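You operate a simulated robot arm through the tools that you are given. There is no shell and no other tool. Be economical: measure what you need, move in short steps, check, and stop when the job is done.

You are at the controls of a simulated two-armed robot. One attempt, no reset.

JOB
Flush the oil pump: 3 strokes into the yellow jug, then empty it.
Fine: into the waste oil tank; the jug goes back where it stood. Set down upright: what you pick out.

The check looks at the end state, three seconds after you hand in, the way a careful person would. Anything else that was tipped, shoved, dropped, spilled or broken makes it a failure.

ROBOT AND FRAMES
Two 7-joint arms with two-finger parallel grippers on one trunk, on a base that drives. Base frame: it is fixed to the floor where the robot stands at the start and does not move with it; the origin is under the middle of the robot, x ahead of it, y to its left, z up. Units: mm, degrees, N and s.
The left shoulder is at the start at [50, 165, 1255], the right one opposite. With the tool pointing down near the work surface each hand reaches from about 100 to 620 mm from the robot's upright axis, wherever it stands, measured 20 degrees to its own side. Places, roughly: funnel of the waste oil tank [600, 1100, 800]; lever of the pump of the oil drum [600, -100, 1100]; shelf under the pump of the oil drum [500, -200, 700]; waste oil tank [700, 1100, 400]. Payload 3.91 kg a hand.
The TCP of each hand is the grasp point between the finger pads, 30 mm short of the fingertips. In the tool frame z runs along the fingers and y along their closing line. Largest opening 110 mm; finger width 20, thickness 10; the body of the gripper, 48 by 112 mm, starts 55 mm behind the TCP.
Orientation is that of the tool frame in the base frame, as [roll, pitch, yaw] about the fixed x, y, z axes, in that order (R = Rz(yaw) Ry(pitch) Rx(roll)). With the fingers straight down and closing along the base's y, the tool's x points along the base's -x, its y along +y and its z along -z.

CONTROLS
- The arms move only by the tool step_arm. It takes "left_moves", "right_moves" or both (then of equal length, played together; a hand with none holds still); each is a list of rows, each a list of 7 numbers: the opening, from 0 (shut) to 1 (fully open), then the shift along the tool's x, y, z in m, then the turn, a rotation vector about the tool's x, y, z in degrees. In form: [[grip, tx, ty, tz, ax, ay, az], ...]. A call has 1 to 20 rows; each row shifts and turns the commanded pose from where the row before left it, along the tool's axes as they then stand. A row lasts 0.2 s, in which the tool goes at most 50 mm and 8.6 degrees; a call with a longer step from one row to the next is refused whole, and so is a gripper value outside its range. Where a pose cannot be reached the arm comes as near as it can. A force on the tool above 40 N (or 10 N above the force at the start of the call, whichever is more), or a blocked arm, ends the call early, and 0.2 s more pass. Each finger travels about 45 mm/s and halts on what it meets, pressing with about 31 N; the grip force reading is that of the motor and also rises with nothing between the fingers. The clock runs only during rows and for 0.2 s after the last one: add rows that do not move to give the fingers time. The reply holds the time, the measured pose of the TCP, the force on the tool along the base axes, the opening and the grip force, in the units named above and with some noise, with the torque about the TCP (base axes, N m) and any sound that the robot's microphone picked up, and new pictures: "views" is both (left out), scene, wrist or none (wrist: the cameras of the hands that moved).
- Cameras (640 x 400 px; columns grow to the right, rows downward): "scene" is now at [109.9, -28.2, 1419.7]; the picture's right is [-0.32, -0.95, 0.00], its down [-0.57, 0.19, -0.80] and it looks along [0.75, -0.26, -0.60] (base axes); focal length 214 px, centre (320, 200). "left" rides on the left gripper at [73, -17, -103] in its tool frame; the picture's right is [0.23, 0.97, 0.00], its down [-0.76, 0.18, -0.62] and it looks along [-0.61, 0.14, 0.78] (tool axes); focal length 222 px, centre (320, 200). "right" rides on the right gripper at [72, 17, -103] in its tool frame; the picture's right is [-0.23, 0.97, 0.00], its down [-0.76, -0.18, -0.62] and it looks along [-0.61, -0.14, 0.78] (tool axes); focal length 222 px, centre (320, 200). There is no depth. A picture from a camera that has moved, and an enlarged one, comes with that camera's place and axes in the base frame and with its lens.
- slide_trunk(by): slides the trunk up (or, below 0, down) by that many mm; the arms and the scene camera ride with it, the base frame stays. It gives what a move gives, with no picture.
- base_move(legs): drives the robot by 1 to 6 legs, each [ahead, left, turn to the left] in mm, mm and degrees, along the robot's own axes; the way and the turn of a leg run together, so that a leg with both is an arc; at most 1500 mm and 180 degrees a leg. The arms and the cameras ride along, it lands a little off, and it stops where it bumps. It gives what a move gives, and a new picture of the scene camera.
- head_to(pan, tilt): turns the head with the scene camera to pan (to the left, within 80 degrees either way) and tilt (down, from -29 to 69), counted from straight ahead of the robot. It gives what a move gives, and a new picture of the scene camera.
- close_up(camera, box): a new picture of the part [left, top, right, bottom] of that camera's present view, enlarged. The clock stands still meanwhile.
- close_job(): hands the job in; it is judged then, once.

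Go step by step. Nothing tells you exact positions but the pictures and the camera data: compare them with the known pose of the tool, close in by small moves and look again before you grip or let go. The budget is 120 turns and 260 pictures, counting those below and the enlarged ones. Unless the task says otherwise, let go and move clear before handing in, and close with one line.

The tools are called after ">>>" as name(argument=value, ...) on one line, values as JSON. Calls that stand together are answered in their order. step_arm: Moves the arms, as the interface text tells. Its arguments: {"type":"object","properties":{"left_moves":{"type":"array","items":{"type":"array","items":{"type":"number"}}},"right_moves":{"type":"array","items":{"type":"array","items":{"type":"number"}}},"views":{"type":"string","enum":["both","scene","wrist","none"]}},"required":[]} The other tools are called the same way: slide_trunk (by) slides the trunk up or down; base_move (legs) drives the base; head_to (pan, tilt) turns the head that bears the scene camera; close_up (camera, box) takes an enlarged picture of a part of a camera's view; close_job () hands the job in.

At the start:

```text
time: 0.0
left_ee_pos: [288.8, -8.3, 1281.9]
left_tool_rot: [-180.0, 0.1, -179.9]
left_force: [0.3, 0.7, -0.2]
left_moment: [-0.01, 0.0, 0.01]
left_finger_gap: 109.9
left_gripper_force: 0.1
right_ee_pos: [368.8, -358.9, 1325.0]
right_tool_rot: [-180.0, 0.0, 179.9]
right_force: [-0.6, 0.4, -0.9]
right_moment: [-0.01, 0.02, 0.01]
right_finger_gap: 110.1
right_gripper_force: 0.0
trunk travel left (down, up): [-475.0, 28.0]
robot x, y, heading: [4.1, -2.0, -0.2]
head pan, tilt: [-18.8, 37.1]
```

scene: 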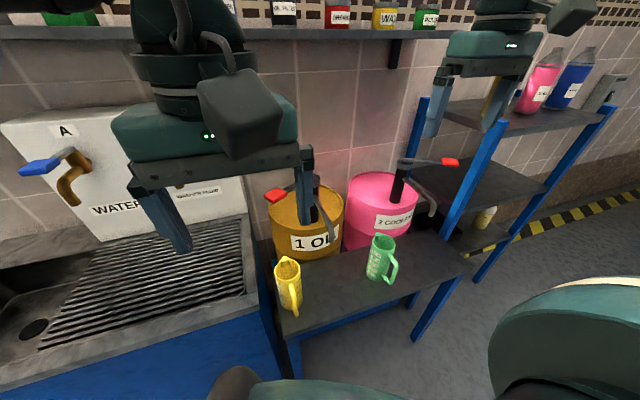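
right: 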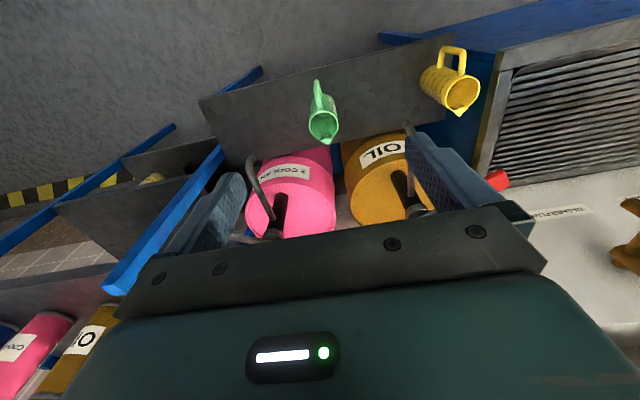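
left: 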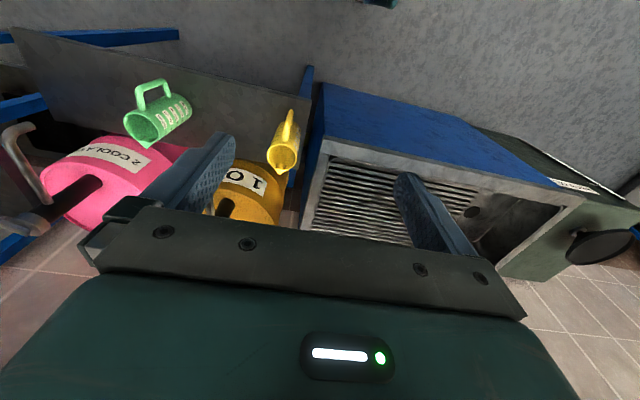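

I see an orange oil drum and a pink coolant drum, each with a red-tipped pump lever, and a yellow and a green jug on the shelf in front. I'll look closer before moving anything.

>>> close_up(camera="scene", box=[240, 140, 480, 330])

>>> head_to(pan=50, tilt=35)

```text
2.11 times, centred on (360, 235) of scene
camera zoom: at [109.9, -28.2, 1419.7], right [-0.32, -0.95, 0.0], down [-0.57, 0.19, -0.8], along [0.75, -0.26, -0.6], focal length 452 px, centre (236, 126)
```

zoom: 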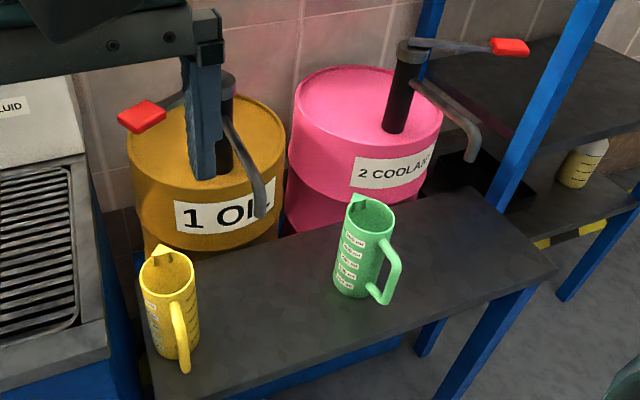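

```text
time: 1.4
left_ee_pos: [289.0, -7.5, 1282.6]
left_tool_rot: [-179.9, 0.0, -179.9]
left_force: [-0.6, 0.5, -0.6]
left_moment: [-0.01, -0.04, -0.02]
left_finger_gap: 110.1
left_gripper_force: 0.0
right_ee_pos: [368.7, -359.0, 1325.3]
right_tool_rot: [-179.9, 0.0, 179.9]
right_force: [1.2, 0.4, 0.6]
right_moment: [0.0, -0.01, -0.01]
right_finger_gap: 109.7
right_gripper_force: 0.1
trunk travel left (down, up): [-475.0, 28.0]
robot x, y, heading: [-0.9, -1.1, -0.1]
head pan, tilt: [50.0, 35.0]
camera scene: at [84.4, 67.2, 1423.0], right [0.77, -0.64, 0.0], down [-0.37, -0.44, -0.82], along [0.53, 0.63, -0.57], focal length 214 px, centre (320, 200)
```

scene: 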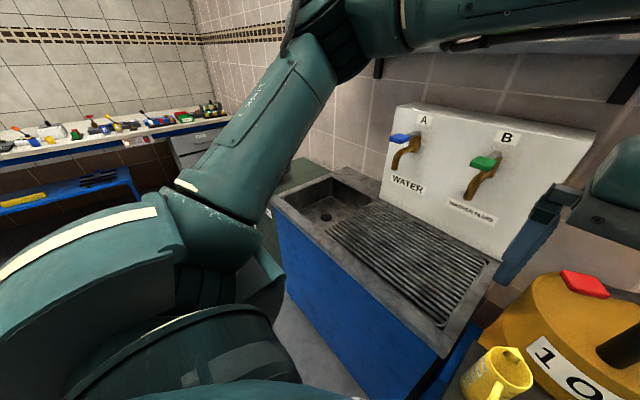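

The oil pump spout triangulates to about (500, -204, 950). The lever grip is near (600, -67, 1075), and the yellow jug stands near (476, -56) with its handle toward me. I'll look closer at the jug and then along to the tank.

>>> head_to(pan=75, tilt=30)

>>> head_to(pan=-12, tilt=48)

>>> close_up(camera="scene", box=[220, 80, 420, 220])

>>> close_up(camera="left", box=[200, 80, 360, 240])

>>> close_up(camera="right", box=[280, 20, 540, 240])

```text
time: 2.3
left_ee_pos: [289.3, -8.8, 1282.6]
left_tool_rot: [-180.0, 0.1, -179.9]
left_force: [0.2, -0.3, 0.6]
left_moment: [-0.03, 0.03, 0.0]
left_finger_gap: 109.9
left_gripper_force: 0.0
right_ee_pos: [369.1, -358.2, 1325.6]
right_tool_rot: [-180.0, 0.0, -180.0]
right_force: [-0.1, -0.3, 0.0]
right_moment: [-0.02, -0.04, -0.01]
right_finger_gap: 110.0
right_gripper_force: 0.1
trunk travel left (down, up): [-475.0, 28.0]
robot x, y, heading: [1.6, 1.3, -0.2]
head pan, tilt: [75.0, 30.0]
camera scene: at [51.2, 87.1, 1430.7], right [0.97, -0.26, 0.0], down [-0.13, -0.48, -0.87], along [0.22, 0.84, -0.5], focal length 214 px, centre (320, 200)
```

scene: 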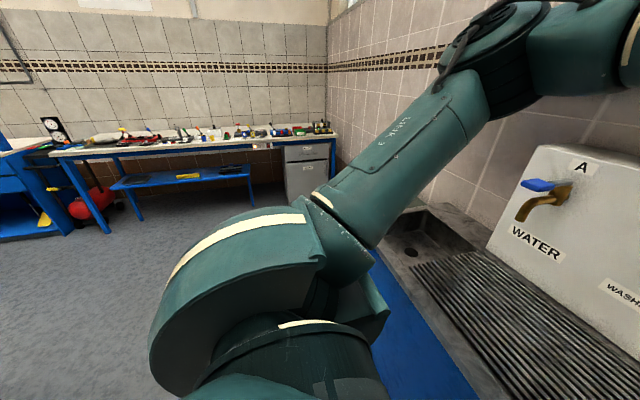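

```text
time: 3.9
left_ee_pos: [288.3, -8.8, 1282.5]
left_tool_rot: [-179.9, 0.0, -179.9]
left_force: [0.7, 0.9, -0.3]
left_moment: [-0.01, -0.01, 0.01]
left_finger_gap: 110.1
left_gripper_force: 0.0
right_ee_pos: [370.1, -359.7, 1326.2]
right_tool_rot: [-180.0, -0.1, -180.0]
right_force: [-0.3, -0.5, 0.2]
right_moment: [0.02, 0.0, 0.0]
right_finger_gap: 110.1
right_gripper_force: 0.0
trunk travel left (down, up): [-475.0, 28.0]
robot x, y, heading: [2.1, 0.0, -0.0]
head pan, tilt: [-12.0, 48.0]
camera scene: at [104.8, -16.5, 1404.0], right [-0.21, -0.98, 0.0], down [-0.73, 0.15, -0.67], along [0.65, -0.14, -0.74], focal length 214 px, centre (320, 200)
```

scene: 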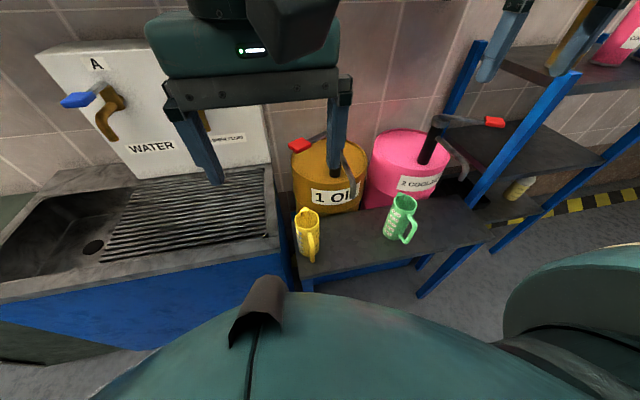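

```text
2.86 times, centred on (320, 150) of scene
camera zoom: at [104.8, -16.5, 1404.0], right [-0.21, -0.98, 0.0], down [-0.73, 0.15, -0.67], along [0.65, -0.14, -0.74], focal length 613 px, centre (320, 343)
```

zoom: 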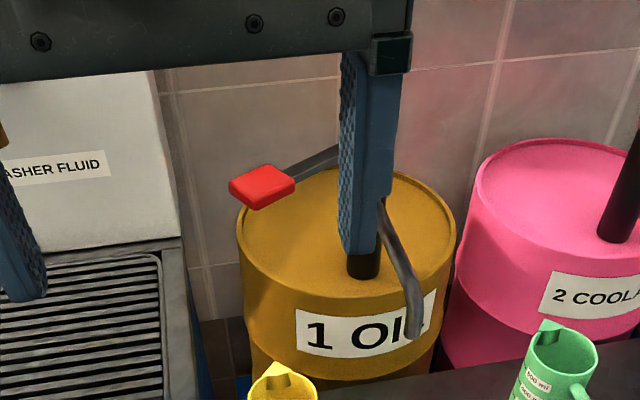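

```text
2.50 times, centred on (280, 160) of left
camera zoom: at [216.3, -25.2, 1385.3], right [-0.23, 0.97, 0.0], down [0.76, 0.18, 0.62], along [0.61, 0.14, -0.78], focal length 555 px, centre (420, 300)
```

zoom: 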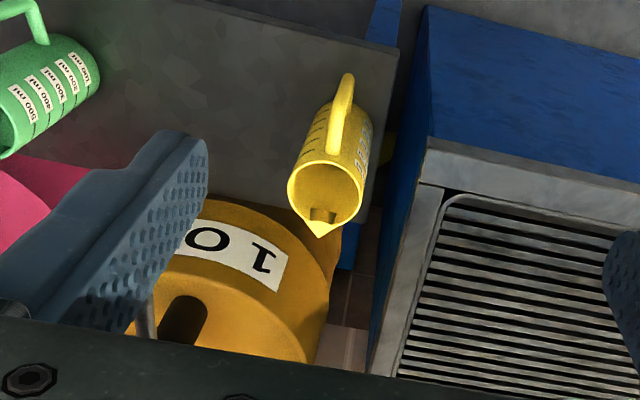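

```text
1.82 times, centred on (410, 130) of right
camera zoom: at [298.7, -342.4, 1428.6], right [0.23, 0.97, 0.0], down [0.76, -0.18, 0.62], along [0.61, -0.14, -0.78], focal length 404 px, centre (156, 327)
```

zoom: 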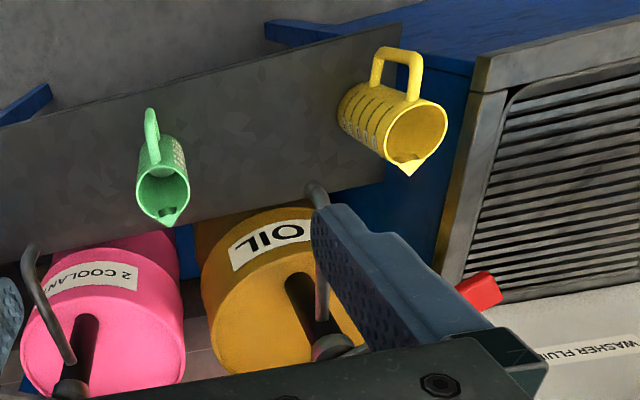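

The yellow jug's rim centre is near (495, -56, 885), with the lip toward +x and the handle toward -x. I plan to grasp the body pitched 45° from above the handle. I'll first check in free air that the left wrist can make the pouring turn.

>>> step_arm(left_moves=[[1, -0.022, 0.032, 0.026, 0, 0, 0], [1, -0.022, 0.032, 0.026, 0, 0, 0], [1, -0.022, 0.032, 0.026, 0, 0, 0], [1, -0.022, 0.032, 0.026, 0, 0, 0], [1, -0.022, 0.032, 0.026, 0, 0, 0], [1, 0, 0, 0, 0, 0, -8.2], [1, 0, 0, 0, 0, 0, -8.2], [1, 0, 0, 0, 0, 0, -8.2], [1, 0, 0, 0, 0, 0, -8.2], [1, 0, 0, 0, 0, 0, -8.2], [1, 0, 0, 0, 0, 0, -8.2], [1, 0, 0, 0, 0, 0, -8.2], [1, 0, 0, 0, 0, 0, -8.2], [1, 0, 0, 0, 0, 0, -8.2], [1, 0, 0, 0, 0, 0, -8.2], [1, 0, 0, 0, 0, 0, -8.0]], views="none")

>>> step_arm(left_moves=[[1, 0, 0, 0, 0, 8.5, 0], [1, 0, 0, 0, 0, 8.5, 0], [1, 0, 0, 0, 0, 8.5, 0], [1, 0, 0, 0, 0, 8.5, 0], [1, 0, 0, 0, 0, 8.5, 0], [1, 0, 0, 0, 0, 8.5, 0], [1, 0, 0, 0, 0, 8.5, 0], [1, 0, 0, 0, 0, 8.5, 0], [1, 0, 0, 0, 0, 0, 0]], views="scene")

```text
time: 7.3
left_ee_pos: [398.1, 153.2, 1152.3]
left_tool_rot: [-180.0, -0.1, -89.8]
left_force: [0.3, 0.4, -0.5]
left_moment: [-0.02, 0.02, 0.02]
left_finger_gap: 110.2
left_gripper_force: 0.0
right_ee_pos: [369.1, -358.7, 1324.7]
right_tool_rot: [-180.0, 0.0, -180.0]
right_force: [-0.4, 0.3, 0.5]
right_moment: [0.0, -0.01, -0.02]
right_finger_gap: 110.1
right_gripper_force: 0.0
trunk travel left (down, up): [-475.0, 28.0]
robot x, y, heading: [-6.0, 2.8, -0.0]
head pan, tilt: [-12.0, 48.0]
```

```text
time: 9.3
left_ee_pos: [398.2, 152.4, 1151.9]
left_tool_rot: [-179.8, -68.2, -89.9]
left_force: [0.4, -0.4, -0.2]
left_moment: [-0.03, -0.01, -0.01]
left_finger_gap: 110.1
left_gripper_force: 0.0
right_ee_pos: [369.3, -360.5, 1325.5]
right_tool_rot: [-180.0, -0.1, 180.0]
right_force: [-0.3, 0.1, 0.5]
right_moment: [-0.02, 0.02, 0.0]
right_finger_gap: 110.1
right_gripper_force: 0.0
trunk travel left (down, up): [-475.0, 28.0]
robot x, y, heading: [-2.4, -0.6, 0.0]
head pan, tilt: [-12.0, 48.0]
camera scene: at [104.8, -16.7, 1403.9], right [-0.21, -0.98, 0.0], down [-0.73, 0.15, -0.67], along [0.65, -0.14, -0.74], focal length 214 px, centre (320, 200)
```

scene: 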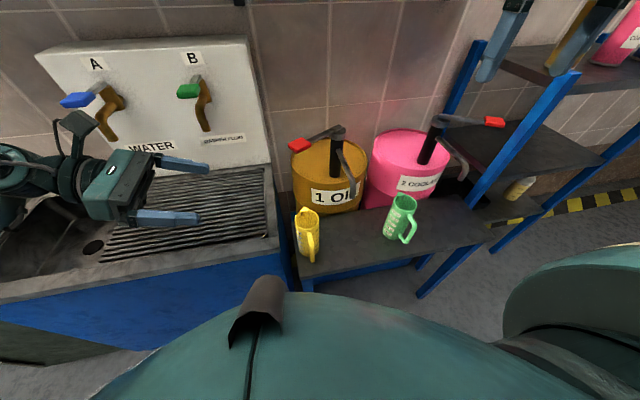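

The pour end pose is reachable. Next I'll check the other end, with the wrist yawed and pitched the other way.

>>> step_arm(left_moves=[[1, 0, 0, 0, 0, -8.5, 0], [1, 0, 0, 0, 0, -8.5, 0], [1, 0, 0, 0, 0, -8.5, 0], [1, 0, 0, 0, 0, -8.5, 0], [1, 0, 0, 0, 0, -8.5, 0], [1, 0, 0, 0, 0, -8.5, 0], [1, 0, 0, 0, 0, -8.5, 0], [1, 0, 0, 0, 0, -8.5, 0], [1, 0, 0, 0, 0, -8.5, 0], [1, 0, 0, 0, 0, -8.5, 0], [1, 0, 0, 0, 0, -8.5, 0], [1, 0, 0, 0, 0, -8.5, 0], [1, 0, 0, 0, 0, -8.5, 0], [1, 0, 0, 0, 0, 0, 0]], views="scene")

>>> close_up(camera="scene", box=[270, 90, 430, 270])

```text
time: 12.3
left_ee_pos: [397.6, 152.8, 1151.6]
left_tool_rot: [-179.9, 42.6, -89.7]
left_force: [-0.5, 0.9, 1.3]
left_moment: [-0.01, 0.02, 0.0]
left_finger_gap: 110.1
left_gripper_force: 0.0
right_ee_pos: [368.7, -358.8, 1325.2]
right_tool_rot: [-180.0, 0.0, -179.9]
right_force: [0.3, -0.5, -0.6]
right_moment: [-0.05, -0.01, 0.0]
right_finger_gap: 110.3
right_gripper_force: 0.0
trunk travel left (down, up): [-475.0, 28.0]
robot x, y, heading: [-3.3, 2.2, -0.2]
head pan, tilt: [-12.0, 48.0]
camera scene: at [104.8, -16.0, 1404.0], right [-0.21, -0.98, 0.0], down [-0.73, 0.15, -0.67], along [0.65, -0.14, -0.74], focal length 214 px, centre (320, 200)
```

scene: 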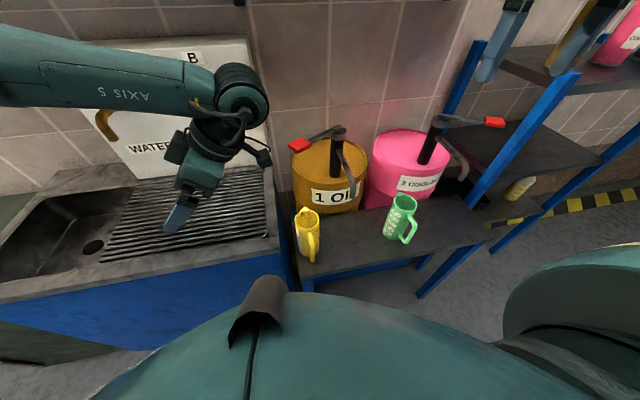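

```text
2.22 times, centred on (350, 180) of scene
camera zoom: at [104.8, -16.0, 1404.0], right [-0.21, -0.98, 0.0], down [-0.73, 0.15, -0.67], along [0.65, -0.14, -0.74], focal length 477 px, centre (253, 244)
```

zoom: 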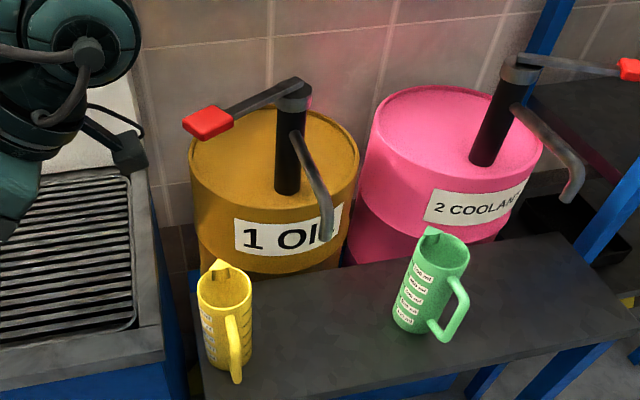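

Both ends of the pouring turn are reachable. I'll now bring the left hand to a standoff in front of and above the yellow jug, pitched 45°.

>>> step_arm(left_moves=[[1, 0, 0, 0, 5.74, 0, 6.27], [1, 0, 0, 0, 5.74, 0, 6.27], [1, 0, 0, 0, 5.74, 0, 6.27], [1, 0, 0, 0, 5.74, 0, 6.27], [1, 0, 0, 0, 5.74, 0, 6.27], [1, 0, 0, 0, 5.74, 0, 6.27], [1, 0, 0, 0, 5.74, 0, 6.27], [1, 0, 0, 0, 5.74, 0, 6.27], [1, 0, 0, 0, 5.74, 0, 6.27], [1, 0, 0, 0, 5.74, 0, 6.27], [1, 0, 0, 0, 3.4, 0, 3.7], [1, 0.014, -0.026, 0.0152, 0, -2.4, 0], [1, 0.014, -0.026, 0.0152, 0, 0, 0], [1, 0.014, -0.026, 0.0152, 0, 0, 0], [1, 0.014, -0.026, 0.0152, 0, 0, 0], [1, 0.014, -0.026, 0.0152, 0, 0, 0], [1, 0.014, -0.026, 0.0152, 0, 0, 0], [1, 0.014, -0.026, 0.0152, 0, 0, 0], [1, 0.014, -0.026, 0.0152, 0, 0, 0], [1, 0, 0, 0, 0, 0, 0]])

```text
time: 16.5
left_ee_pos: [404.3, -57.3, 986.4]
left_tool_rot: [-179.8, 44.9, -179.8]
left_force: [-0.4, -0.2, 0.3]
left_moment: [0.0, -0.01, 0.0]
left_finger_gap: 110.2
left_gripper_force: 0.2
right_ee_pos: [369.8, -358.1, 1326.3]
right_tool_rot: [-179.9, 0.0, -179.9]
right_force: [-0.6, 0.4, 0.4]
right_moment: [-0.03, 0.0, 0.02]
right_finger_gap: 109.8
right_gripper_force: 0.0
trunk travel left (down, up): [-475.0, 28.0]
robot x, y, heading: [-1.8, 0.4, -0.2]
head pan, tilt: [-12.0, 48.0]
camera scene: at [104.7, -16.1, 1404.0], right [-0.21, -0.98, 0.0], down [-0.73, 0.15, -0.67], along [0.65, -0.14, -0.74], focal length 214 px, centre (320, 200)
camera left: at [280.6, -73.6, 1007.6], right [-0.16, 0.97, -0.16], down [0.1, 0.18, 0.98], along [0.98, 0.14, -0.13], focal length 222 px, centre (320, 200)
```

scene: 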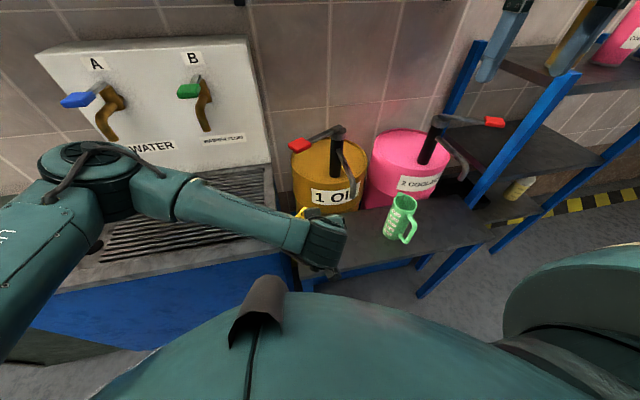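
left: 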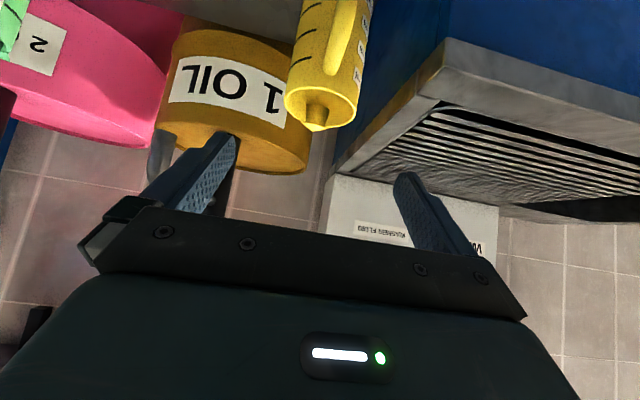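

The jug's position is confirmed at (495, -57) with its rim at about z 882. I'll align and advance with the fingers straddling the body.

>>> step_arm(left_moves=[[1, 0.021, 0, 0, 0, 0, 0], [1, 0.021, 0, 0, 0, 0, 0], [1, 0, 0, 0.03, 0, 0, 0], [1, 0, 0, 0.03, 0, 0, 0], [1, 0, 0, 0.03, 0, 0, 0], [1, 0, 0, 0.02, 0, 0, 0], [1, 0, 0, 0, 0, 0, 0]])

>>> close_up(camera="scene", box=[250, 160, 410, 280])

```text
time: 18.1
left_ee_pos: [451.1, -53.5, 880.0]
left_tool_rot: [-179.9, 44.8, -179.9]
left_force: [-0.4, 0.8, 0.0]
left_moment: [0.02, 0.03, 0.01]
left_finger_gap: 109.8
left_gripper_force: 0.0
right_ee_pos: [370.3, -358.9, 1324.6]
right_tool_rot: [-180.0, 0.0, -180.0]
right_force: [0.3, 0.8, 0.0]
right_moment: [-0.02, 0.01, 0.02]
right_finger_gap: 110.0
right_gripper_force: 0.1
trunk travel left (down, up): [-475.0, 28.0]
robot x, y, heading: [-3.7, -0.4, 0.0]
head pan, tilt: [-12.0, 48.0]
camera scene: at [104.7, -16.5, 1404.0], right [-0.21, -0.98, 0.0], down [-0.73, 0.15, -0.67], along [0.65, -0.14, -0.74], focal length 214 px, centre (320, 200)
camera left: at [328.0, -72.4, 901.8], right [-0.16, 0.97, -0.16], down [0.1, 0.18, 0.98], along [0.98, 0.14, -0.13], focal length 222 px, centre (320, 200)
```

scene: 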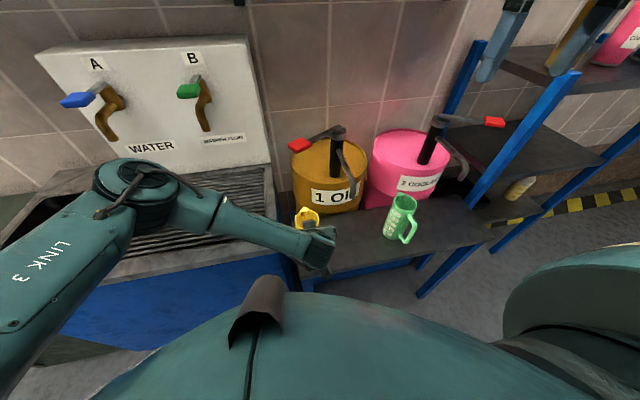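
left: 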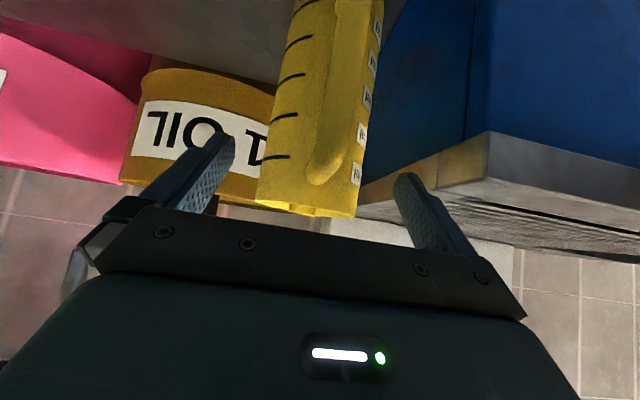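

```text
3.33 times, centred on (330, 220) of scene
camera zoom: at [104.7, -16.5, 1404.0], right [-0.21, -0.98, 0.0], down [-0.73, 0.15, -0.67], along [0.65, -0.14, -0.74], focal length 715 px, centre (287, 133)
```

zoom: 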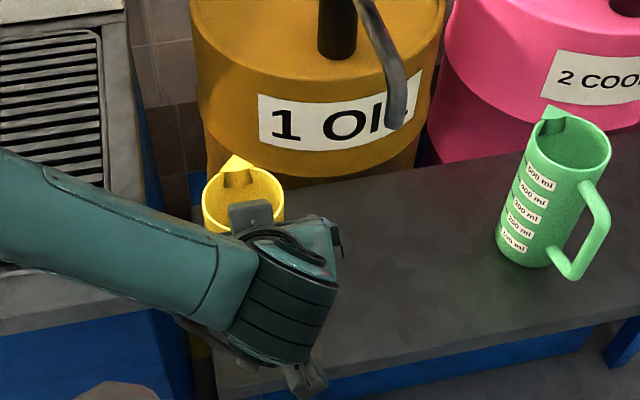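

The fingers are well aligned, so I'll advance the last 50 mm and shift slightly sideways.

>>> step_arm(left_moves=[[1, 0, -0.003, 0.018, 0, 0, 0], [1, 0, 0, 0.018, 0, 0, 0], [1, 0, 0, 0.014, 0, 0, 0], [1, 0, 0, 0, 0, 0, 0]])

```text
time: 18.9
left_ee_pos: [486.9, -63.0, 854.3]
left_tool_rot: [-179.1, 45.6, -179.5]
left_force: [-4.9, 0.1, 23.4]
left_moment: [0.01, 1.15, -0.07]
left_finger_gap: 109.8
left_gripper_force: 0.0
right_ee_pos: [370.1, -358.7, 1326.0]
right_tool_rot: [180.0, 0.0, 179.9]
right_force: [0.6, -0.1, -0.4]
right_moment: [0.03, 0.06, 0.0]
right_finger_gap: 110.1
right_gripper_force: 0.0
trunk travel left (down, up): [-475.0, 28.0]
robot x, y, heading: [-2.7, 1.9, -0.3]
head pan, tilt: [-12.0, 48.0]
stopped in row 3 (left hand): the force on the tool passed its limit (the readings are from after the stop); the commanded pose is now the measured one
camera scene: at [104.3, -16.4, 1404.1], right [-0.21, -0.98, 0.0], down [-0.73, 0.15, -0.67], along [0.65, -0.14, -0.74], focal length 214 px, centre (320, 200)
camera left: at [362.5, -79.8, 875.0], right [-0.16, 0.97, -0.17], down [0.09, 0.19, 0.98], along [0.98, 0.14, -0.12], focal length 222 px, centre (320, 200)
```

scene: 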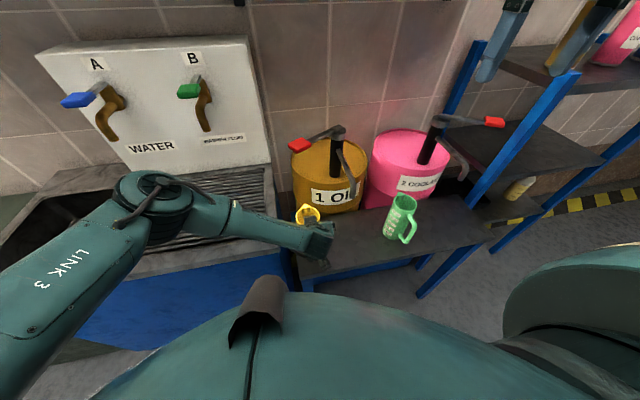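
left: 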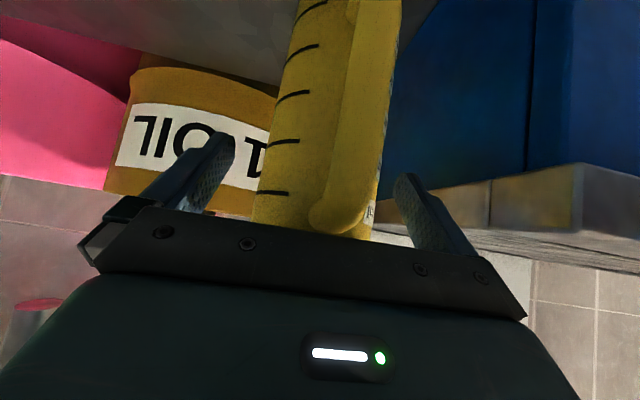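

The palm touched the top of the handle. I'll back off a few millimetres and check that the jug hasn't shifted.

>>> step_arm(left_moves=[[1, 0, 0.003, -0.007, 0, 0, 0], [1, 0, 0, 0, 0, 0, 0]])

>>> close_up(camera="scene", box=[270, 180, 370, 280])

```text
time: 19.5
left_ee_pos: [480.9, -58.7, 856.3]
left_tool_rot: [-179.4, 45.3, -179.6]
left_force: [-0.1, 0.4, -0.1]
left_moment: [0.01, -0.01, 0.02]
left_finger_gap: 109.9
left_gripper_force: 0.1
right_ee_pos: [369.8, -358.5, 1325.1]
right_tool_rot: [-180.0, 0.0, -180.0]
right_force: [0.3, 0.0, -0.6]
right_moment: [-0.04, -0.01, -0.02]
right_finger_gap: 110.1
right_gripper_force: 0.1
trunk travel left (down, up): [-475.0, 28.0]
robot x, y, heading: [-0.0, 2.2, 0.1]
head pan, tilt: [-12.0, 48.0]
camera scene: at [104.4, -16.6, 1403.8], right [-0.21, -0.98, 0.0], down [-0.73, 0.15, -0.67], along [0.65, -0.14, -0.74], focal length 214 px, centre (320, 200)
camera left: at [357.0, -75.3, 877.1], right [-0.16, 0.97, -0.17], down [0.09, 0.18, 0.98], along [0.98, 0.14, -0.12], focal length 222 px, centre (320, 200)
```

scene: 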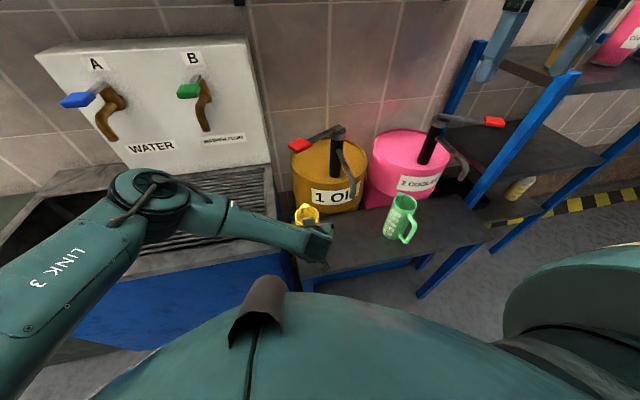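
left: 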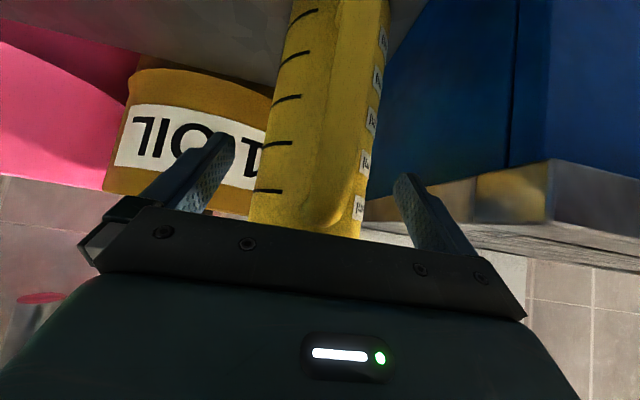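

```text
4.00 times, centred on (320, 230) of scene
camera zoom: at [104.4, -16.6, 1403.8], right [-0.21, -0.98, 0.0], down [-0.73, 0.15, -0.67], along [0.65, -0.14, -0.74], focal length 858 px, centre (320, 80)
```

zoom: 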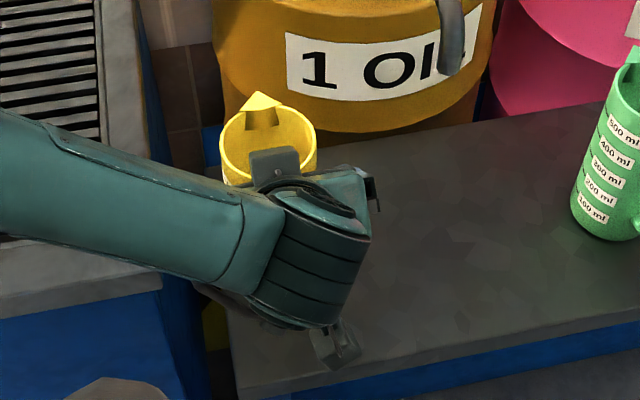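

The contact nudged the jug about 9 mm in +x, to an axis near x 504. I'll retreat, steepen the pitch to 65° so the palm clears the handle, and come in again.

>>> step_arm(left_moves=[[1, 0, 0, -0.03, 0, 0, 0], [1, 0, 0, -0.03, 0, 0, 0], [1, 0, 0, 0, 0, 6.6, 0], [1, 0, 0, 0, 0, 6.6, 0], [1, 0, 0, 0, 0, 6.6, 0], [1, -0.018, -0.001, 0.0044, 0, 0, 0], [1, -0.018, -0.001, 0.0044, 0, 0, 0], [1, 0, 0, 0, 0, 0, 0]])

>>> close_up(camera="scene", box=[270, 180, 370, 280])

```text
time: 21.3
left_ee_pos: [474.0, -60.3, 906.1]
left_tool_rot: [-179.5, 25.5, -179.9]
left_force: [0.2, -0.2, 0.2]
left_moment: [0.03, -0.03, -0.01]
left_finger_gap: 110.1
left_gripper_force: 0.0
right_ee_pos: [369.4, -359.5, 1326.5]
right_tool_rot: [180.0, 0.1, 179.9]
right_force: [1.0, 0.7, -0.8]
right_moment: [0.0, 0.03, 0.03]
right_finger_gap: 110.3
right_gripper_force: 0.1
trunk travel left (down, up): [-475.0, 28.0]
robot x, y, heading: [-1.9, -1.1, 0.0]
head pan, tilt: [-12.0, 48.0]
camera scene: at [104.6, -16.5, 1404.0], right [-0.21, -0.98, 0.0], down [-0.73, 0.15, -0.67], along [0.65, -0.14, -0.74], focal length 214 px, centre (320, 200)
camera left: at [365.2, -76.3, 968.4], right [-0.2, 0.97, -0.11], down [0.42, 0.18, 0.89], along [0.89, 0.14, -0.44], focal length 222 px, centre (320, 200)
```

scene: 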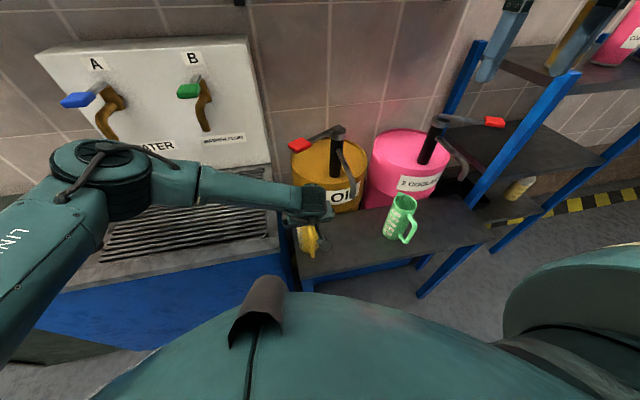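
left: 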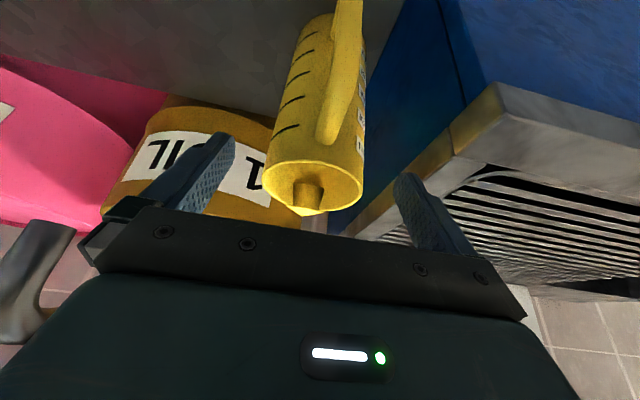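

```text
4.00 times, centred on (320, 230) of scene
camera zoom: at [104.6, -16.5, 1404.0], right [-0.21, -0.98, 0.0], down [-0.73, 0.15, -0.67], along [0.65, -0.14, -0.74], focal length 858 px, centre (320, 80)
```

zoom: 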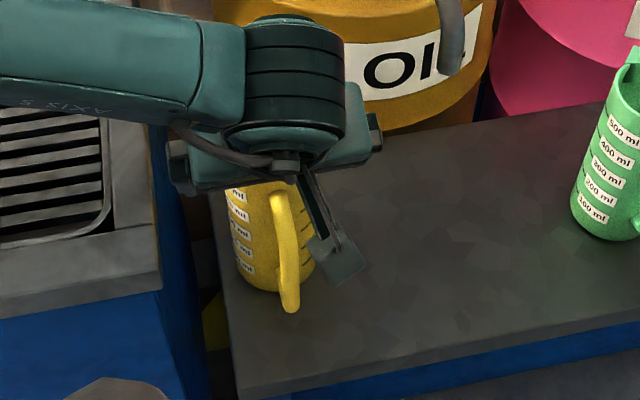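

I'll advance onto the jug at this steeper pitch.

>>> step_arm(left_moves=[[1, -0.0044, 0.001, 0.017, 0, 0, 0], [1, 0, 0, 0.017, 0, 0, 0], [1, 0, 0, 0.015, 0, 0, 0], [1, 0, 0, 0.012, 0, 0, 0], [1, 0, 0, 0, 0, 0, 0]], views="both")

```text
time: 22.5
left_ee_pos: [507.8, -59.6, 852.7]
left_tool_rot: [-179.5, 25.6, -179.9]
left_force: [0.5, -0.9, 0.1]
left_moment: [0.03, -0.03, 0.02]
left_finger_gap: 110.3
left_gripper_force: 0.0
right_ee_pos: [370.3, -358.7, 1325.4]
right_tool_rot: [-179.9, 0.0, -179.9]
right_force: [-0.7, 0.5, 0.2]
right_moment: [-0.02, -0.01, 0.01]
right_finger_gap: 110.1
right_gripper_force: 0.0
trunk travel left (down, up): [-475.0, 28.0]
robot x, y, heading: [-2.3, -0.1, -0.1]
head pan, tilt: [-12.0, 48.0]
camera scene: at [104.7, -16.5, 1404.0], right [-0.21, -0.98, 0.0], down [-0.73, 0.15, -0.67], along [0.65, -0.14, -0.74], focal length 214 px, centre (320, 200)
camera left: at [397.4, -76.1, 914.5], right [-0.2, 0.97, -0.11], down [0.42, 0.18, 0.89], along [0.89, 0.14, -0.44], focal length 222 px, centre (320, 200)
```

scene: 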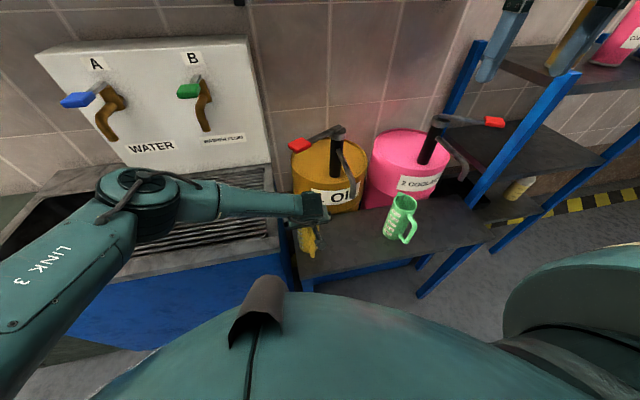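
left: 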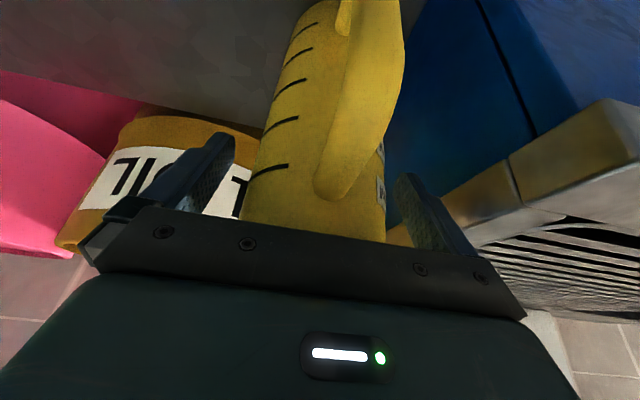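

No contact, and the jug is between the fingers. I'll close the gripper.

>>> step_arm(left_moves=[[0.7, 0, 0, 0, 0, 0, 0], [0.5, 0, 0, 0, 0, 0, 0], [0, 0, 0, 0, 0, 0, 0], [0, 0, 0, 0, 0, 0, 0], [0, 0, 0, 0, 0, 0, 0]], views="wrist")

```text
time: 23.7
left_ee_pos: [506.6, -59.3, 853.7]
left_tool_rot: [-179.5, 25.5, -179.9]
left_force: [0.3, -1.0, 0.2]
left_moment: [0.04, 0.03, 0.01]
left_finger_gap: 73.3
left_gripper_force: 31.6
right_ee_pos: [369.4, -359.4, 1325.0]
right_tool_rot: [-180.0, -0.1, 179.9]
right_force: [-0.4, 0.5, -0.3]
right_moment: [-0.01, 0.02, -0.01]
right_finger_gap: 109.7
right_gripper_force: 0.1
trunk travel left (down, up): [-475.0, 28.0]
robot x, y, heading: [-1.9, 0.0, 0.0]
head pan, tilt: [-12.0, 48.0]
camera left: at [397.3, -76.2, 914.6], right [-0.2, 0.97, -0.11], down [0.42, 0.18, 0.89], along [0.89, 0.14, -0.44], focal length 222 px, centre (320, 200)
```

left: 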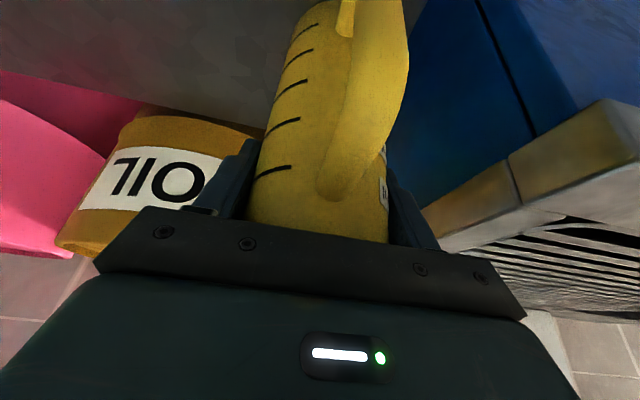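

The grip holds at 73 mm. I'll lift 15 mm, check, and then carry the jug right toward the spot below the spout.

>>> step_arm(left_moves=[[0, -0.0033, 0, -0.0068, 0, 0, 0], [0, -0.0033, 0, -0.0068, 0, 0, 0], [0, 0, 0, 0, 0, 0, 0], [0, 0.0045, -0.018, -0.0021, 0, 0, 0], [0, 0.0045, -0.018, -0.0021, 0, 0, 0], [0, 0.0045, -0.018, -0.0021, 0, 0, 0], [0, 0, -0.018, 0, 0, 0, 0], [0, 0, 0, 0, 0, 0, 0]])

>>> close_up(camera="scene", box=[270, 160, 390, 270])

```text
time: 25.5
left_ee_pos: [489.4, -130.1, 869.1]
left_tool_rot: [-179.6, 25.6, -179.8]
left_force: [0.3, -0.3, -0.1]
left_moment: [0.01, -0.02, -0.02]
left_finger_gap: 73.3
left_gripper_force: 31.0
right_ee_pos: [370.7, -359.1, 1325.4]
right_tool_rot: [-180.0, 0.1, -180.0]
right_force: [0.4, -0.6, 0.2]
right_moment: [-0.01, -0.04, 0.0]
right_finger_gap: 110.1
right_gripper_force: 0.0
trunk travel left (down, up): [-475.0, 28.0]
robot x, y, heading: [2.6, -1.3, -0.0]
head pan, tilt: [-12.0, 48.0]
camera scene: at [104.9, -16.3, 1403.9], right [-0.21, -0.98, 0.0], down [-0.73, 0.15, -0.67], along [0.65, -0.14, -0.74], focal length 214 px, centre (320, 200)
camera left: at [380.0, -148.2, 931.3], right [-0.2, 0.97, -0.11], down [0.42, 0.18, 0.89], along [0.88, 0.14, -0.45], focal length 222 px, centre (320, 200)
```

scene: 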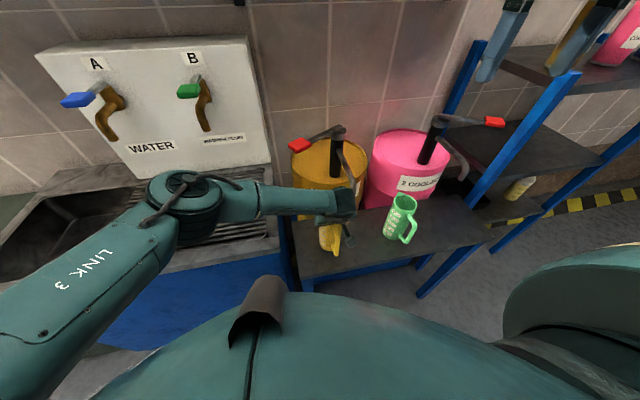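
left: 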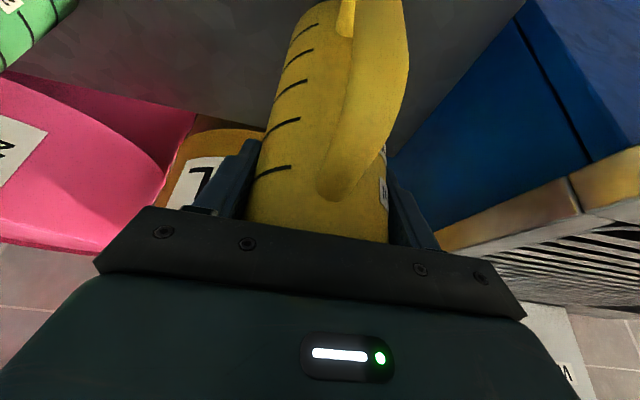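

```text
3.64 times, centred on (330, 215) of scene
camera zoom: at [104.9, -16.3, 1403.9], right [-0.21, -0.98, 0.0], down [-0.73, 0.15, -0.67], along [0.65, -0.14, -0.74], focal length 780 px, centre (284, 146)
```

zoom: 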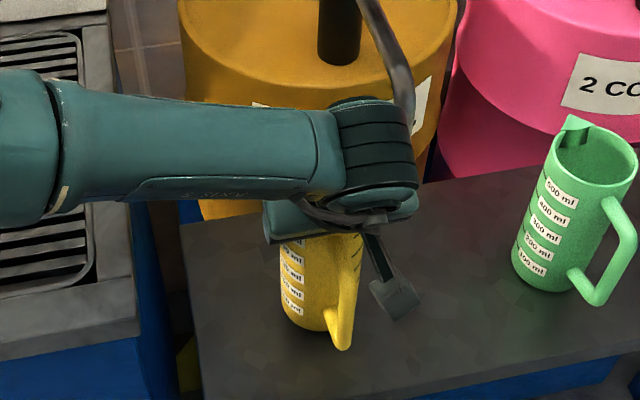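

The jug is held upright with no tilt. I'll carry it the remaining 70 mm.

>>> step_arm(left_moves=[[0, 0, -0.014, 0, 0, 0, 0], [0, 0, -0.014, 0, 0, 0, 0], [0, 0, -0.014, 0, 0, 0, 0], [0, 0, -0.014, 0, 0, 0, 0], [0, 0, -0.013, 0, 0, 0, 0], [0, 0, 0, 0, 0, 0, 0]])

>>> close_up(camera="scene", box=[290, 140, 410, 270])

>>> close_up(camera="right", box=[280, 20, 540, 240])

```text
time: 26.9
left_ee_pos: [489.6, -173.7, 870.3]
left_tool_rot: [-179.5, 25.5, -179.6]
left_force: [-18.1, 31.5, 2.4]
left_moment: [-2.34, -1.33, 0.22]
left_finger_gap: 73.2
left_gripper_force: 31.3
left hand out of reach, approached as far as the arm can: row 4, 5
right_ee_pos: [367.5, -354.0, 1327.8]
right_tool_rot: [-179.8, 0.0, -179.9]
right_force: [0.6, 0.5, 0.3]
right_moment: [0.01, 0.02, 0.0]
right_finger_gap: 110.0
right_gripper_force: 0.0
trunk travel left (down, up): [-475.0, 28.0]
robot x, y, heading: [0.4, -1.8, 0.2]
head pan, tilt: [-12.0, 48.0]
camera scene: at [102.3, -12.4, 1404.2], right [-0.21, -0.98, 0.0], down [-0.73, 0.15, -0.67], along [0.66, -0.14, -0.74], focal length 214 px, centre (320, 200)
camera left: at [379.5, -191.6, 932.0], right [-0.21, 0.97, -0.1], down [0.42, 0.19, 0.89], along [0.88, 0.14, -0.44], focal length 222 px, centre (320, 200)
```

scene: 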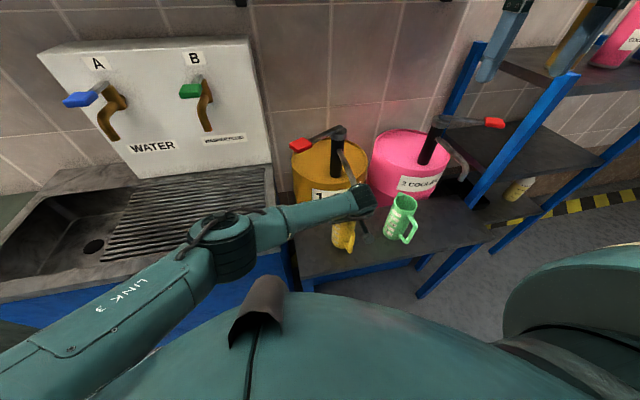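
left: 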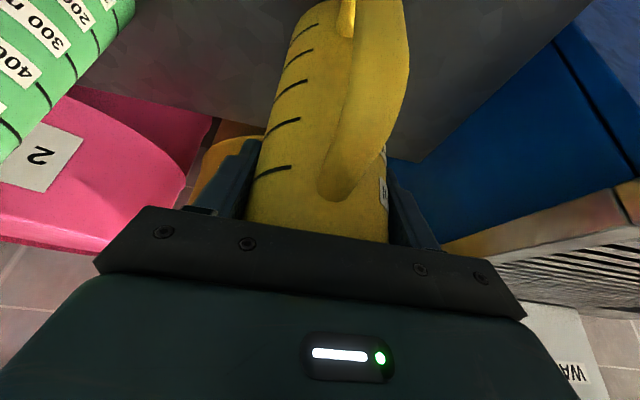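

```text
3.08 times, centred on (350, 205) of scene
camera zoom: at [102.3, -12.4, 1404.2], right [-0.21, -0.98, 0.0], down [-0.73, 0.15, -0.67], along [0.66, -0.14, -0.74], focal length 660 px, centre (228, 185)
```

zoom: 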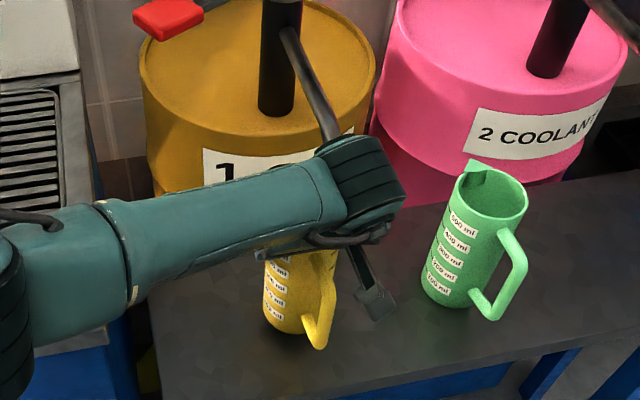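

```text
1.82 times, centred on (410, 130) of right
camera zoom: at [296.4, -338.0, 1430.3], right [0.23, 0.97, 0.0], down [0.76, -0.18, 0.62], along [0.61, -0.14, -0.78], focal length 404 px, centre (156, 327)
```

zoom: 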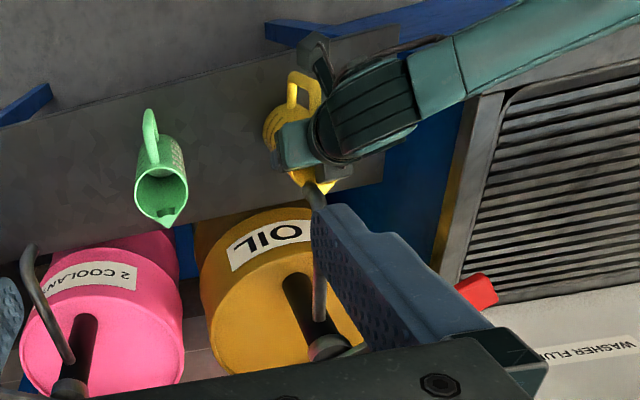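

The gripper pressed on something near spout height, so I'll back off in +y. I'll also lower and pitch the right hand so its camera sees the spout from a better angle.

>>> step_arm(left_moves=[[0, 0, 0.01, 0, 0, 0, 0], [0, 0, 0.01, 0, 0, 0, 0], [0, 0, 0.01, 0, 0, 0, 0], [0, 0, 0, 0, 0, 0, 0], [0, 0, 0, 0, 0, 0, 0], [0, 0, 0, 0, 0, 0, 0], [0, 0, 0, 0, 0, 0, 0], [0, 0, 0, 0, 0, 0, 0], [0, 0, 0, 0, 0, 0, 0], [0, 0, 0, 0, 0, 0, 0]], right_moves=[[1, 0.01, 0, 0.04, 0, 0, 0], [1, 0.01, 0, 0.04, 0, 0, 0], [1, 0.01, 0, 0.04, 0, 0, 0], [1, 0.01, 0, 0.04, 0, 0, 0], [1, 0.01, 0, 0.04, 0, 0, 0], [1, 0.01, 0, 0.04, 0, -8, 0], [1, 0, 0, 0, 0, -8, 0], [1, 0, 0, 0, 0, -8, 0], [1, 0, 0, 0, 0, -8, 0], [1, 0, 0, 0, 0, -8, 0]])

```text
time: 29.1
left_ee_pos: [490.9, -148.9, 868.3]
left_tool_rot: [-179.5, 25.6, -179.9]
left_force: [0.1, 0.0, -1.0]
left_moment: [-0.02, -0.04, 0.0]
left_finger_gap: 73.2
left_gripper_force: 31.1
right_ee_pos: [336.9, -382.5, 1082.0]
right_tool_rot: [179.7, 39.9, 180.0]
right_force: [-0.1, -0.3, 0.0]
right_moment: [0.0, 0.03, -0.01]
right_finger_gap: 109.8
right_gripper_force: 0.1
right hand out of reach, approached as far as the arm can: row 8, 9, 10
trunk travel left (down, up): [-475.0, 28.0]
robot x, y, heading: [-0.1, 1.5, -0.0]
head pan, tilt: [-12.0, 48.0]
camera scene: at [104.5, -16.8, 1404.0], right [-0.21, -0.98, 0.0], down [-0.73, 0.15, -0.67], along [0.65, -0.14, -0.74], focal length 214 px, centre (320, 200)
camera right: at [216.6, -366.3, 1115.5], right [0.17, 0.97, 0.15], down [0.18, -0.18, 0.97], along [0.97, -0.14, -0.21], focal length 222 px, centre (320, 200)
camera left: at [381.0, -166.2, 931.1], right [-0.2, 0.97, -0.11], down [0.42, 0.18, 0.89], along [0.89, 0.14, -0.44], focal length 222 px, centre (320, 200)
```

scene: 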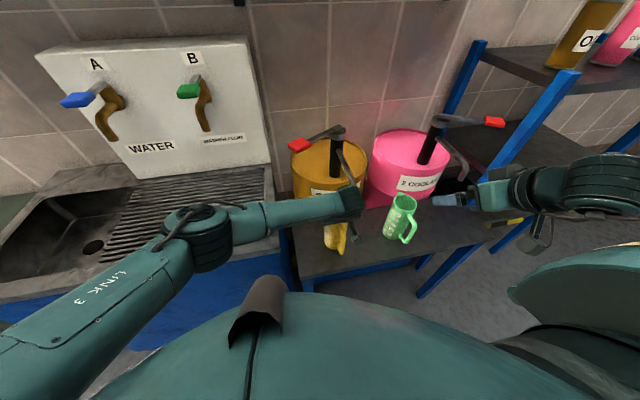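
right: 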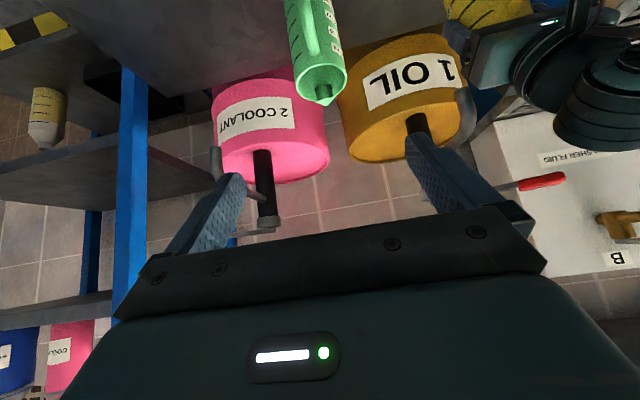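
left: 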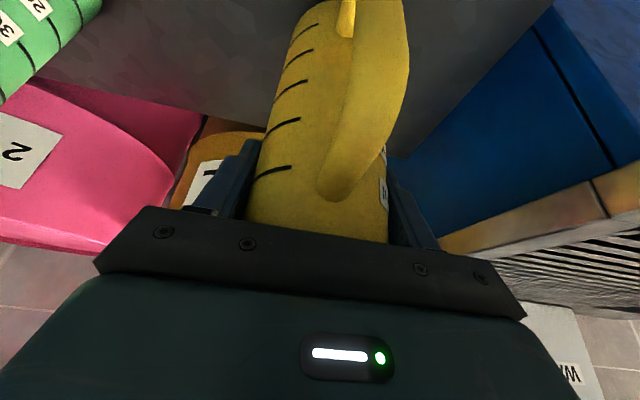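

>>> close_up(camera="right", box=[390, 0, 580, 160])

>>> close_up(camera="scene", box=[280, 110, 420, 260])

```text
2.50 times, centred on (485, 80) of right
camera zoom: at [216.6, -366.3, 1115.5], right [0.17, 0.97, 0.15], down [0.18, -0.18, 0.97], along [0.97, -0.14, -0.21], focal length 555 px, centre (-92, 500)
```

zoom: 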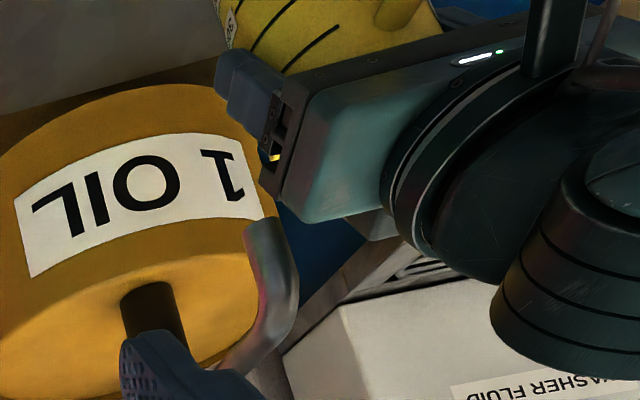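

```text
2.67 times, centred on (350, 185) of scene
camera zoom: at [104.5, -16.8, 1404.0], right [-0.21, -0.98, 0.0], down [-0.73, 0.15, -0.67], along [0.65, -0.14, -0.74], focal length 572 px, centre (240, 240)
```

zoom: 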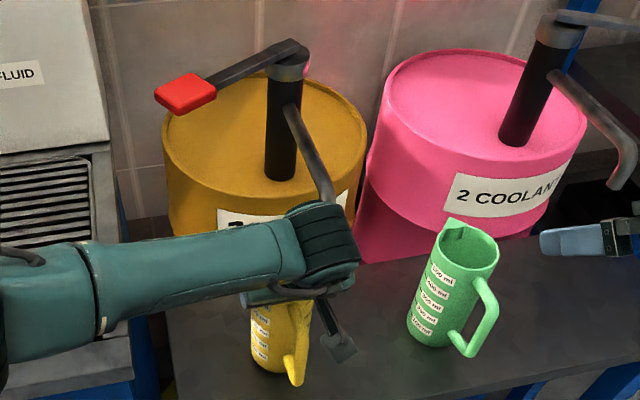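

The spout tip is at about (506, -200, 941), and the hand's round flange was what touched it. I'll set the jug down here, release, and re-grasp at a 50° pitch so the hand stays clear of the spout.

>>> step_arm(left_moves=[[0, 0.0022, 0, 0.0045, 0, 0, 0], [0, 0.0022, 0, 0.0045, 0, 0, 0], [0, 0.0022, 0, 0.0045, 0, 0, 0], [0, 0, 0, 0, 0, 0, 0]], views="none")

```text
time: 30.1
left_ee_pos: [491.3, -150.0, 854.2]
left_tool_rot: [-179.5, 25.6, -180.0]
left_force: [0.5, -0.2, -1.4]
left_moment: [0.0, -0.02, -0.04]
left_finger_gap: 73.0
left_gripper_force: 31.3
right_ee_pos: [338.1, -382.8, 1083.0]
right_tool_rot: [179.8, 39.9, -180.0]
right_force: [0.5, -0.6, 0.3]
right_moment: [-0.02, 0.01, 0.02]
right_finger_gap: 110.0
right_gripper_force: 0.0
trunk travel left (down, up): [-475.0, 28.0]
robot x, y, heading: [0.9, -0.2, 0.1]
head pan, tilt: [-12.0, 48.0]
```

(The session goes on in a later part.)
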